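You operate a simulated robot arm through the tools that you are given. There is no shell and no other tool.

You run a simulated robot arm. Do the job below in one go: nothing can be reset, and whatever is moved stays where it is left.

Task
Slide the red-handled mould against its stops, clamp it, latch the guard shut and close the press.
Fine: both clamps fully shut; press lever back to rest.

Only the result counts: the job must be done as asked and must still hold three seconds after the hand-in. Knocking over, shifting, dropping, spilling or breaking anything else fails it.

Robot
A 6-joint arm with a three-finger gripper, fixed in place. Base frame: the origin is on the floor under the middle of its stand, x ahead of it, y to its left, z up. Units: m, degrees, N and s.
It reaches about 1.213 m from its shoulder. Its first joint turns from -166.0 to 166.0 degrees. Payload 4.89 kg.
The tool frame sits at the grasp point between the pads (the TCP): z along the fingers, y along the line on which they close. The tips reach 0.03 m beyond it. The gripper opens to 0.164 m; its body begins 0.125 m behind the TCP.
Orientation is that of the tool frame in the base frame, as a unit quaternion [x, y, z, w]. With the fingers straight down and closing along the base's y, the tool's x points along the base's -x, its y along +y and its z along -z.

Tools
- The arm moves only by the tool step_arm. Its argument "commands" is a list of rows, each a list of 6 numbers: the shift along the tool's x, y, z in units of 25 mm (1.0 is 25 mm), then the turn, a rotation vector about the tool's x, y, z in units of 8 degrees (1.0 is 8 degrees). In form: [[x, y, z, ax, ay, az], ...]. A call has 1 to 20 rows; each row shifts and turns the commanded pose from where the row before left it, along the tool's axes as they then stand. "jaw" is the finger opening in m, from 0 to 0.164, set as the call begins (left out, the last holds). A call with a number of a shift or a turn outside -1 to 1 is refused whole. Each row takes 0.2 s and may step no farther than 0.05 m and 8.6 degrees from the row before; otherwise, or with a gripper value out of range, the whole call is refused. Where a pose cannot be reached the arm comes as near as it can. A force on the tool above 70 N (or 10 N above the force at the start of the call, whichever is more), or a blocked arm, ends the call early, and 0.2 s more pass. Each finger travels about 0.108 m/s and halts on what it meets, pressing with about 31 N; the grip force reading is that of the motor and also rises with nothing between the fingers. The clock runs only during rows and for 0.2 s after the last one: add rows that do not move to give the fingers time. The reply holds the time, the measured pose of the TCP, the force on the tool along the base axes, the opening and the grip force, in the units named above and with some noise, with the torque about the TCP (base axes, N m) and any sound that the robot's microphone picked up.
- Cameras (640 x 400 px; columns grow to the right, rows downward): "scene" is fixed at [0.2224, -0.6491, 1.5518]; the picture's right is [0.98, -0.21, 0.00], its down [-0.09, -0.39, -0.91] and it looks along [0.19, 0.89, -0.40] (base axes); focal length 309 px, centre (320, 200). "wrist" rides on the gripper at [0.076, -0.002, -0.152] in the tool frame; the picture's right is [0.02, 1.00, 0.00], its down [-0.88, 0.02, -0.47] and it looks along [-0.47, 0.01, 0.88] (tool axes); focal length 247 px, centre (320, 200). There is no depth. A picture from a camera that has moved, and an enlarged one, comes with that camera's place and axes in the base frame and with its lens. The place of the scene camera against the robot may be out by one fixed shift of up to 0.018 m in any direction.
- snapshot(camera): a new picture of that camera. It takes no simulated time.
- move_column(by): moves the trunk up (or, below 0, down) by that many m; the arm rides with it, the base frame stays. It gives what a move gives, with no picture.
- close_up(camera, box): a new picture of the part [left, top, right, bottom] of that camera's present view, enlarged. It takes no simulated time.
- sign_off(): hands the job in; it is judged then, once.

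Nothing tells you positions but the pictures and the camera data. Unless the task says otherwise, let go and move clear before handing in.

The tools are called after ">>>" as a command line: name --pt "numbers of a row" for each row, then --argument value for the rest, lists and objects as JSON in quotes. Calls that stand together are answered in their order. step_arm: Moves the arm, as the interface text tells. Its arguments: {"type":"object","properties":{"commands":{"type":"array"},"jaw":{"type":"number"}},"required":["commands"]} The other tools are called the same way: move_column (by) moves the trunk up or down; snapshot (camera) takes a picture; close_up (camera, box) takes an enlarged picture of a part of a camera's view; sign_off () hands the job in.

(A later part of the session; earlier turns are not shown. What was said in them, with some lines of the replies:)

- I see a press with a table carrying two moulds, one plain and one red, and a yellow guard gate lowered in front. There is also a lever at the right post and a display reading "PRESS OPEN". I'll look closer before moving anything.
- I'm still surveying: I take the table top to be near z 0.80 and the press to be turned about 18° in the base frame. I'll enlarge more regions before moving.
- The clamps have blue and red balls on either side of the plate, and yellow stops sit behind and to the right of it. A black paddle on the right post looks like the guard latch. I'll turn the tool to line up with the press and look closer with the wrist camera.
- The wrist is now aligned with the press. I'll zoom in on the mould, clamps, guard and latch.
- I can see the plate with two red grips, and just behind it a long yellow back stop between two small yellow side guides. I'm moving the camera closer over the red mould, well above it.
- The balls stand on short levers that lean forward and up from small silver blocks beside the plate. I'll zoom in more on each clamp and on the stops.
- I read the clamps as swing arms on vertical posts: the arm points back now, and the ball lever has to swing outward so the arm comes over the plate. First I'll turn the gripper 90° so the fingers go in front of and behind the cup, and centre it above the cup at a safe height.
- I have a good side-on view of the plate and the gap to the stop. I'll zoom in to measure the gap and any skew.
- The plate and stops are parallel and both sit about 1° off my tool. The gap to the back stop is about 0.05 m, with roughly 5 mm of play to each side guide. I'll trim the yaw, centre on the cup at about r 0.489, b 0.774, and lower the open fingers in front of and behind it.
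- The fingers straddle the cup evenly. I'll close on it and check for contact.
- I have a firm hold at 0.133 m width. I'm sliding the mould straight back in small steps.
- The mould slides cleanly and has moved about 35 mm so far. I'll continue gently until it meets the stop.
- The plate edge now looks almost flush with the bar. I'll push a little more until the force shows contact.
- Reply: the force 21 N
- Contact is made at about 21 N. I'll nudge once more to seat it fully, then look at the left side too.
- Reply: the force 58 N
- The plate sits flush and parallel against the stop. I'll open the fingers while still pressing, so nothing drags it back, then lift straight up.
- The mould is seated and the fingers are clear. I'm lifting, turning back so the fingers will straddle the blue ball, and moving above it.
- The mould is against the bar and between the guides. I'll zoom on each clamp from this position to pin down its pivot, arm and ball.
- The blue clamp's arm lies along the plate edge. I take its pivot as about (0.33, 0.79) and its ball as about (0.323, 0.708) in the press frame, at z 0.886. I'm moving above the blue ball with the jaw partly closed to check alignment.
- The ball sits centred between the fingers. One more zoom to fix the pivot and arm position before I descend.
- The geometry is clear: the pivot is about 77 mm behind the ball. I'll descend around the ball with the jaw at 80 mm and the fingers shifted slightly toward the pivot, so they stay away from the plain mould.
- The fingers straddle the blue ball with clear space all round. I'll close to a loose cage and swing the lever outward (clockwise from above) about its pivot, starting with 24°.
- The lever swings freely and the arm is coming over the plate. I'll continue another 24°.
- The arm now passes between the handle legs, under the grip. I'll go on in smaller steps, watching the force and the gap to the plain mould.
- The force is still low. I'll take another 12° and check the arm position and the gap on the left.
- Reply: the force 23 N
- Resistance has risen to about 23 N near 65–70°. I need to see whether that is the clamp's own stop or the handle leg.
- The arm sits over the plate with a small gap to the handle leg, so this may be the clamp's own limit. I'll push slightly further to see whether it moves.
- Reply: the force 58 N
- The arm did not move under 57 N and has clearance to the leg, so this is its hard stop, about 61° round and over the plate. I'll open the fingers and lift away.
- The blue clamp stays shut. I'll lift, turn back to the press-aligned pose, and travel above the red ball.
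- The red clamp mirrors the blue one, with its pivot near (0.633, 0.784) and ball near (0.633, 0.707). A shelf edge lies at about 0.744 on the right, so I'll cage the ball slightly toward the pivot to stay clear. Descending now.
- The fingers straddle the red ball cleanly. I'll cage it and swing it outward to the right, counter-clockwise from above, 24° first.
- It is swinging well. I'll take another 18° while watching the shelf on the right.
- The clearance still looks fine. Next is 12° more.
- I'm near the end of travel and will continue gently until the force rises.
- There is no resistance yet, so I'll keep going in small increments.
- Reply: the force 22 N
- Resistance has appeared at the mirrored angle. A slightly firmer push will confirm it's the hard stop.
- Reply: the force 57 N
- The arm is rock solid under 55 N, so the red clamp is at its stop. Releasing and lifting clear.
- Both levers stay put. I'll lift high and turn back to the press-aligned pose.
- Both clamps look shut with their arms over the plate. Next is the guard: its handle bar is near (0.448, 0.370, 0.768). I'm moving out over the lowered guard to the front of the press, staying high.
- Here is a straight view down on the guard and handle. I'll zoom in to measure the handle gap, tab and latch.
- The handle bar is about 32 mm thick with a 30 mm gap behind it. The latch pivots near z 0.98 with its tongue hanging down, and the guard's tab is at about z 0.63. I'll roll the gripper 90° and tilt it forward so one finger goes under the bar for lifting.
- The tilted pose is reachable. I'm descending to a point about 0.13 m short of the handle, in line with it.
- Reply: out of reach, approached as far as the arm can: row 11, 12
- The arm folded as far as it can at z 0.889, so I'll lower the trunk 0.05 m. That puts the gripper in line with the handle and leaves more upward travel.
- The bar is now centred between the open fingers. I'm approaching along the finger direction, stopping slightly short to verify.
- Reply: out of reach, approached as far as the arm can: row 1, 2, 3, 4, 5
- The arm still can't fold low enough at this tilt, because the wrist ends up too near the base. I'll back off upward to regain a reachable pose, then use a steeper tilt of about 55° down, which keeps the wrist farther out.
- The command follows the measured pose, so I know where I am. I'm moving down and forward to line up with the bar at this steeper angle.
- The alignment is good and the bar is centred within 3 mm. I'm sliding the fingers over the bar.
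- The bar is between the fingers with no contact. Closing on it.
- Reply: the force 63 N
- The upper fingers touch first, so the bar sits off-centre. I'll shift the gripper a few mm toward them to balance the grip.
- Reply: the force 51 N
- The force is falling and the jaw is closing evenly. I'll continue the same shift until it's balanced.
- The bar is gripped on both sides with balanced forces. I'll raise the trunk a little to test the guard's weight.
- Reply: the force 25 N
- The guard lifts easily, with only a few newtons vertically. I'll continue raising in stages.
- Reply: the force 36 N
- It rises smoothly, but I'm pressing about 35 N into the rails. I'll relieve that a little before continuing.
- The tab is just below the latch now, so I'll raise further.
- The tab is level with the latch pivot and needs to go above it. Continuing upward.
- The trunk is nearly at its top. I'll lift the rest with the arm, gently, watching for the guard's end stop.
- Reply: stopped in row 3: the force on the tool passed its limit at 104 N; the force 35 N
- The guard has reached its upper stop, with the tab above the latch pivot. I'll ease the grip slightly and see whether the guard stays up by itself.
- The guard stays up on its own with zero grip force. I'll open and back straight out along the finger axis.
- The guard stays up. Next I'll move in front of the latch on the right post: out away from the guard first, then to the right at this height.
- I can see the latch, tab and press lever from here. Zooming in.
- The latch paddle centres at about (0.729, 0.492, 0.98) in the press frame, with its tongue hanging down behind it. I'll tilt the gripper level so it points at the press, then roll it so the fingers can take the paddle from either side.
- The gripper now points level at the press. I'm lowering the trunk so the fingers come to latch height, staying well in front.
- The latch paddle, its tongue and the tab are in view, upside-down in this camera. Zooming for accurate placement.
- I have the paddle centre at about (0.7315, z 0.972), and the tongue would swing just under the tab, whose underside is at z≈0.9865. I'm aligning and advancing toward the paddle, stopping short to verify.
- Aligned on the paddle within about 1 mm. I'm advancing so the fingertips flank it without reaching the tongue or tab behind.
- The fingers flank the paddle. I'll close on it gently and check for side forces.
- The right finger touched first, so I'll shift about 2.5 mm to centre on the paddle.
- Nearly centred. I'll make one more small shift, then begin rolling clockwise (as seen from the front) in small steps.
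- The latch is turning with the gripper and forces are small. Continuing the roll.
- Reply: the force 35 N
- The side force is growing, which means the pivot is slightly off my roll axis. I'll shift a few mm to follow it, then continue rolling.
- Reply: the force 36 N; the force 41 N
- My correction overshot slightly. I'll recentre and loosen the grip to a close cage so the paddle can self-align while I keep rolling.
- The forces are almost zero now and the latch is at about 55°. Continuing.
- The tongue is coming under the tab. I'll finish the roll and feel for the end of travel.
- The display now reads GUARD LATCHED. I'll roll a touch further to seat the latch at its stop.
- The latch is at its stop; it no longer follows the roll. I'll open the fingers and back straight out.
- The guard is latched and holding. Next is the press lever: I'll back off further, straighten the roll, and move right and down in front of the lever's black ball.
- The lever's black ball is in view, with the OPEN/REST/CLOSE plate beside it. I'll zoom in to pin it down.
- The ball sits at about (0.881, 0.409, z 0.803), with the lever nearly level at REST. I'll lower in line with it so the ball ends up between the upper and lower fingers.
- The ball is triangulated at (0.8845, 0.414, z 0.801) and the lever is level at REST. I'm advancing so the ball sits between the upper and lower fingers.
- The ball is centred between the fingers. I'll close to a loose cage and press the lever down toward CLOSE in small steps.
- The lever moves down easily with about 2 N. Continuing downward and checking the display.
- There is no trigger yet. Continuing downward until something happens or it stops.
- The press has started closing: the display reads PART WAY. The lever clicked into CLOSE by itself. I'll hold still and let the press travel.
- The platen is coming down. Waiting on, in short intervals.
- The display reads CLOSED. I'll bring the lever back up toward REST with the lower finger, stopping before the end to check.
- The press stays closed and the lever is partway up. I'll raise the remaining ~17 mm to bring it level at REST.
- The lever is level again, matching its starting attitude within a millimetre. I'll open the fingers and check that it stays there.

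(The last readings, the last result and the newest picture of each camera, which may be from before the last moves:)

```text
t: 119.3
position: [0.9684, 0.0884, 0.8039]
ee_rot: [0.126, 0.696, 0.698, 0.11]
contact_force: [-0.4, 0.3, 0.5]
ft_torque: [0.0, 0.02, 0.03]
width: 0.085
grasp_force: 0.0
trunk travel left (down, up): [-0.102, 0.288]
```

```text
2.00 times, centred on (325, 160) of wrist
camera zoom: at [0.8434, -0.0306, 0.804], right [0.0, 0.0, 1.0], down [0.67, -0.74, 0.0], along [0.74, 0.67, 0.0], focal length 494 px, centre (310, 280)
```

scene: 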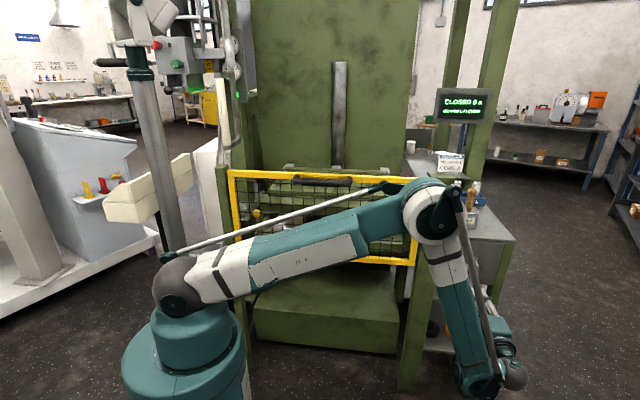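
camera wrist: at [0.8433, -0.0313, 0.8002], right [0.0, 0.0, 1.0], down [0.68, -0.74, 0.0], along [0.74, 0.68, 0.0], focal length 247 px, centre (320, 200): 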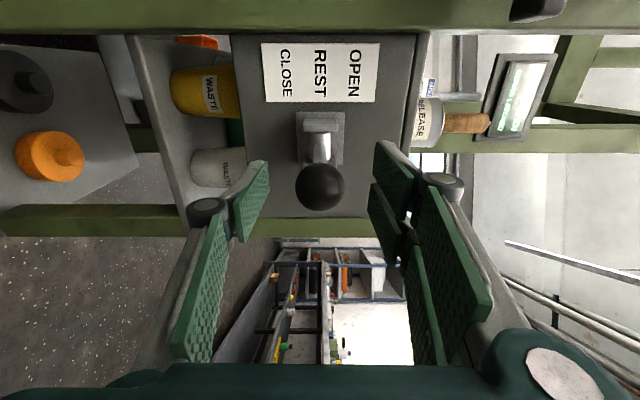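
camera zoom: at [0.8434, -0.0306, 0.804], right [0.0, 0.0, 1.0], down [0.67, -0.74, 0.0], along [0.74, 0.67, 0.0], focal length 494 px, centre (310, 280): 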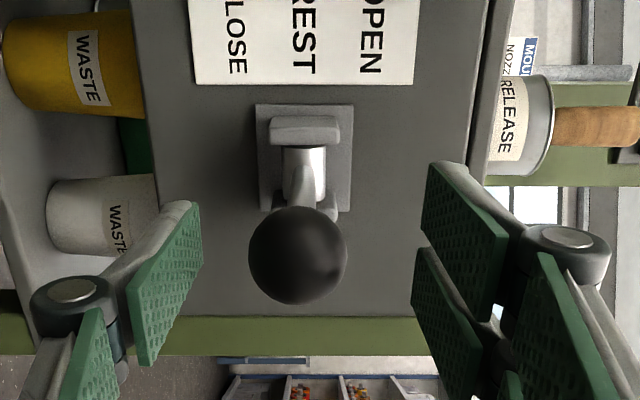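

The lever stays put and the press stays closed. I'll back straight out to the same viewing pose as before so I can compare the lever with its original rest position.

>>> step_arm --pt "0 0 -0.7 0 0 0" --pt "0 0 -0.7 0 0 0" --pt "0 0 -0.7 0 0 0" --pt "0 0 -0.7 0 0 0" --pt "0 0 -0.7 0 0 0" --pt "0.1 0.09 -0.8 0 0 0" --pt "0 0 0 0 0 0" --jaw 0.08

>>> close_up --camera "wrist" --box '[230, 60, 420, 260]'

>>> snapshot --camera "scene"

```text
t: 120.9
position: [0.9299, -0.0136, 0.8064]
ee_rot: [0.126, 0.696, 0.698, 0.112]
contact_force: [-0.6, 0.6, 0.2]
ft_torque: [0.01, -0.06, 0.02]
width: 0.0802
grasp_force: 0.1
trunk travel left (down, up): [-0.102, 0.288]
```

```text
2.00 times, centred on (325, 160) of wrist
camera zoom: at [0.805, -0.1314, 0.8071], right [0.0, 0.0, 1.0], down [0.68, -0.74, 0.0], along [0.74, 0.68, 0.0], focal length 494 px, centre (310, 280)
```

zoom: 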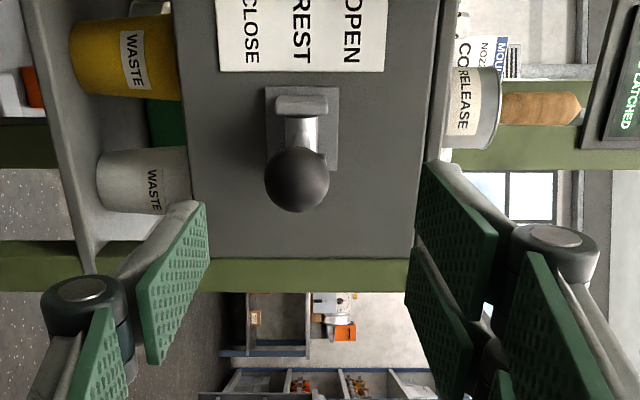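

```text
taken
```

scene: 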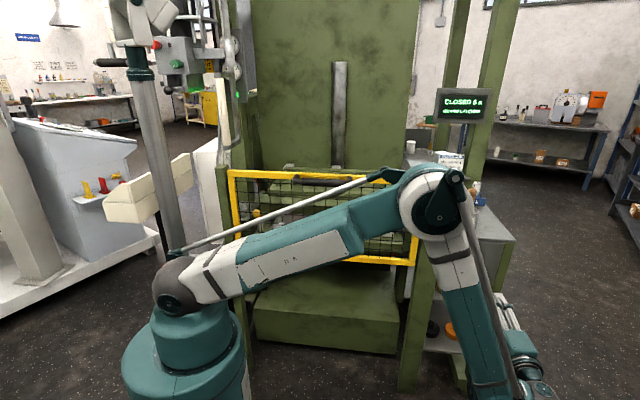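

The lever looks within about a degree of its original rest position. I'll zoom in tighter to compare and check the display.

>>> close_up --camera "wrist" --box '[285, 90, 355, 175]'

>>> close_up --camera "scene" --box '[425, 80, 505, 130]'

```text
4.71 times, centred on (320, 132) of wrist
camera zoom: at [0.805, -0.1314, 0.8071], right [0.0, 0.0, 1.0], down [0.68, -0.74, 0.0], along [0.74, 0.68, 0.0], focal length 1162 px, centre (320, 518)
```

zoom: 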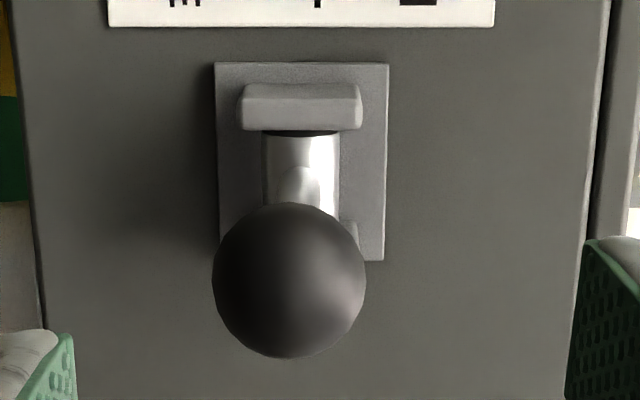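

```text
8.00 times, centred on (465, 105) of scene
camera zoom: at [0.2224, -0.6491, 1.5518], right [0.98, -0.21, 0.0], down [-0.09, -0.39, -0.91], along [0.19, 0.89, -0.4], focal length 2471 px, centre (-840, 960)
```

zoom: 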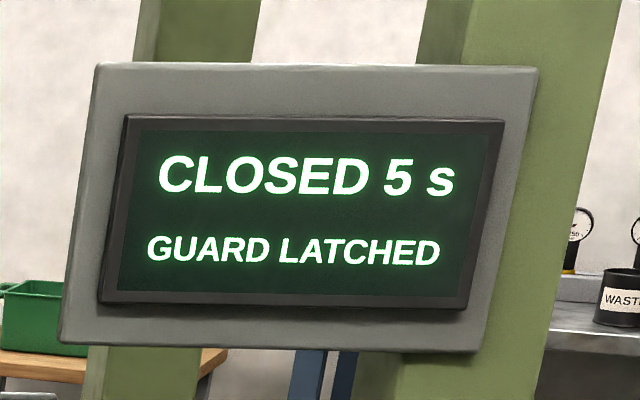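

The lever is within about 1° of level, the press reads CLOSED and the guard reads LATCHED. I'm backing the arm well clear and upward so I can inspect everything.

>>> step_arm --pt "0 0 -0.8 0 0 0" --pt "0 0 -0.8 0 0 0" --pt "0 0 -0.8 0 0 0" --pt "0 0 -0.8 0 0 0" --pt "0 0.9 0 0 0 0" --pt "0 0.9 0 0 0 0" --pt "0 0.9 0 0 0 0" --pt "0 0.9 0 0 0 0" --pt "0 0.9 0 0 0 0" --pt "0 0.9 0 0 0 0" --pt "0 0.9 0 0 0 0" --pt "0 0.9 0 0 0 0" --pt "0 0.9 0 0 0 0" --pt "0 0.9 0 0 0 0" --pt "0 0.9 0 0 0 0" --pt "0 0.9 0 0 0 0" --jaw 0.1

>>> snapshot --camera "scene"

>>> snapshot --camera "wrist"

```text
t: 124.3
position: [0.9079, -0.0913, 1.0768]
ee_rot: [0.126, 0.697, 0.698, 0.11]
contact_force: [1.4, 0.9, 0.1]
ft_torque: [0.09, 0.02, 0.09]
width: 0.1001
grasp_force: 0.0
trunk travel left (down, up): [-0.102, 0.288]
```

```text
taken
```

scene: 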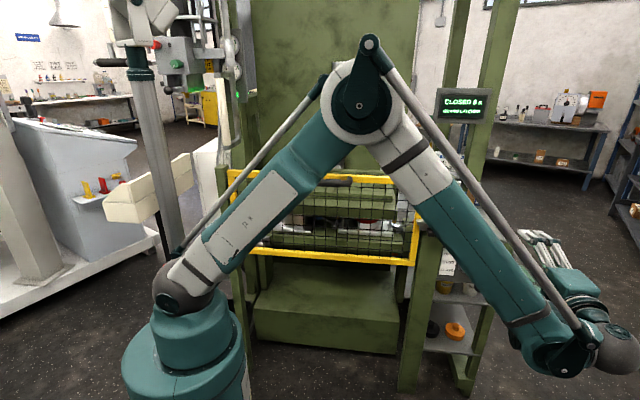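

```text
taken
camera wrist: at [0.7836, -0.21, 1.0768], right [0.0, 0.0, 1.0], down [0.67, -0.74, 0.0], along [0.74, 0.67, 0.0], focal length 247 px, centre (320, 200)
```

wrist: 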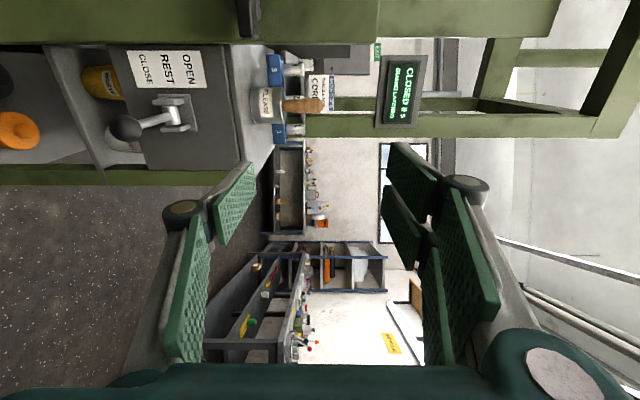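

I'm clear of the press. I'll zoom in on the clamps through the guard, the latch and the lever for a final inspection.

>>> close_up --camera "scene" --box '[230, 160, 440, 280]'

>>> close_up --camera "wrist" --box '[60, 0, 300, 180]'

>>> close_up --camera "scene" --box '[425, 80, 505, 130]'

```text
3.05 times, centred on (335, 220) of scene
camera zoom: at [0.2224, -0.6491, 1.5518], right [0.98, -0.21, 0.0], down [-0.09, -0.39, -0.91], along [0.19, 0.89, -0.4], focal length 941 px, centre (274, 139)
```

zoom: 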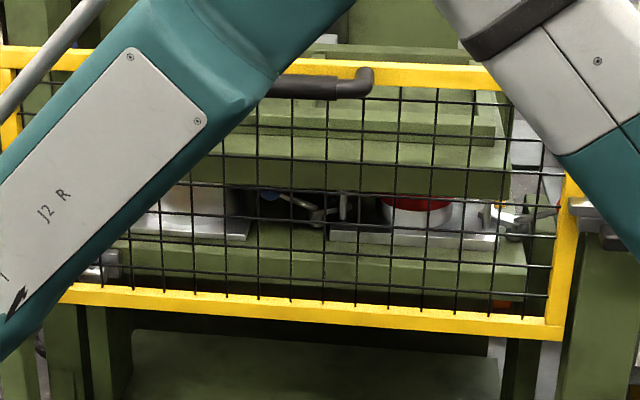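

```text
2.22 times, centred on (180, 90) of wrist
camera zoom: at [0.7836, -0.21, 1.0768], right [0.0, 0.0, 1.0], down [0.67, -0.74, 0.0], along [0.74, 0.67, 0.0], focal length 549 px, centre (631, 444)
```

zoom: 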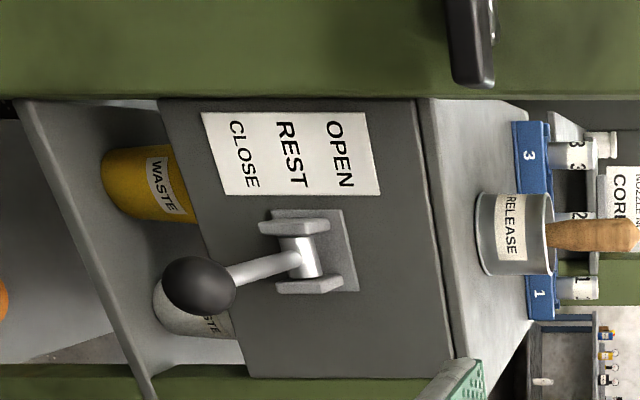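

```text
8.00 times, centred on (465, 105) of scene
camera zoom: at [0.2224, -0.6491, 1.5518], right [0.98, -0.21, 0.0], down [-0.09, -0.39, -0.91], along [0.19, 0.89, -0.4], focal length 2471 px, centre (-840, 960)
```

zoom: 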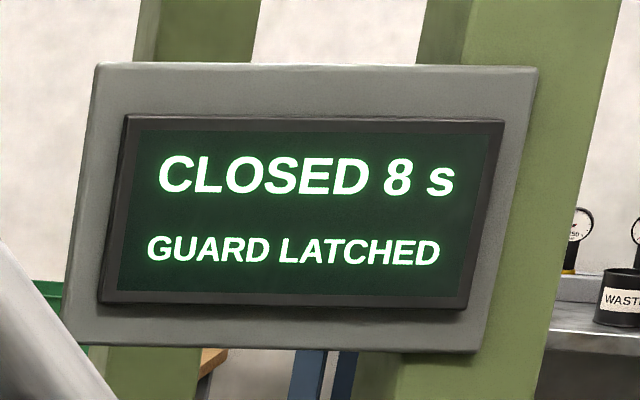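

The platen is down, the guard is latched and the lever is level. One last close look at the two clamp arms before handing in.

>>> close_up --camera "scene" --box '[310, 210, 425, 250]'

>>> close_up --camera "scene" --box '[405, 195, 455, 245]'

```text
5.57 times, centred on (368, 230) of scene
camera zoom: at [0.2224, -0.6491, 1.5518], right [0.98, -0.21, 0.0], down [-0.09, -0.39, -0.91], along [0.19, 0.89, -0.4], focal length 1719 px, centre (56, 33)
```

zoom: 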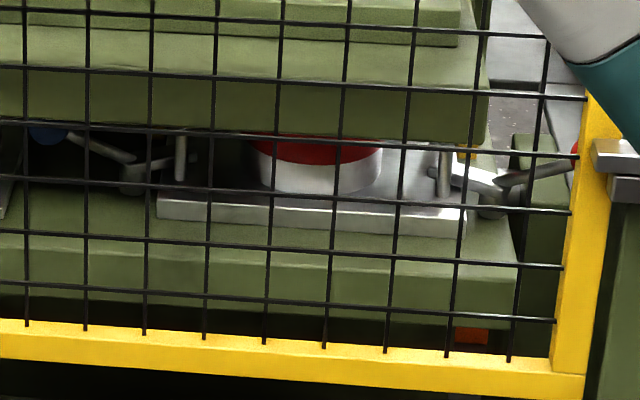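

```text
8.00 times, centred on (430, 220) of scene
camera zoom: at [0.2224, -0.6491, 1.5518], right [0.98, -0.21, 0.0], down [-0.09, -0.39, -0.91], along [0.19, 0.89, -0.4], focal length 2471 px, centre (-560, 40)
```

zoom: 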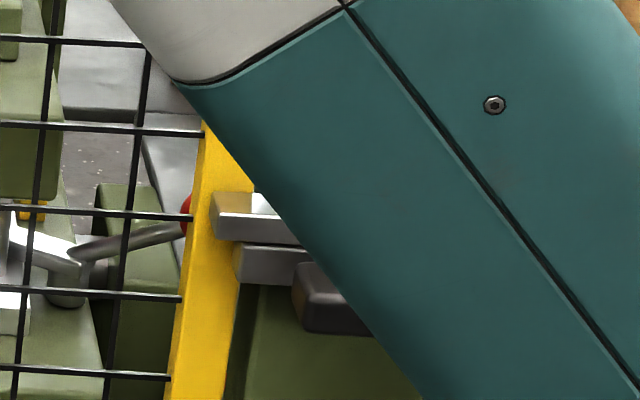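

Both clamp arms are still over the plate and the tongue sits under the guard tab. The press reads CLOSED, the lever is at rest and the arm is clear with nothing held, so I'm handing in.

>>> sign_off

```text
The job is handed in.
```

The job is done and handed in: the red-handled mould is clamped against its stops, the guard is latched, and the press is closed.

- **Mould:** it slid back about 45 mm until the plate sat flush and parallel against the yellow back stop.
- **Clamps:** both are fully shut. Each arm is over the plate and did not move when I pushed it with about 55 N.
- **Guard:** it is raised to its upper stop with the latch tongue under its tab. The display reads "GUARD LATCHED".
- **Press:** the platen is down and the display read "CLOSED 8 s" when I last looked.
- **Lever:** it is back at rest, within about 1° of its starting position, and it stayed there after I let go.

The gripper is empty and the arm is clear of the press. I saw no sign of anything else being moved or knocked.
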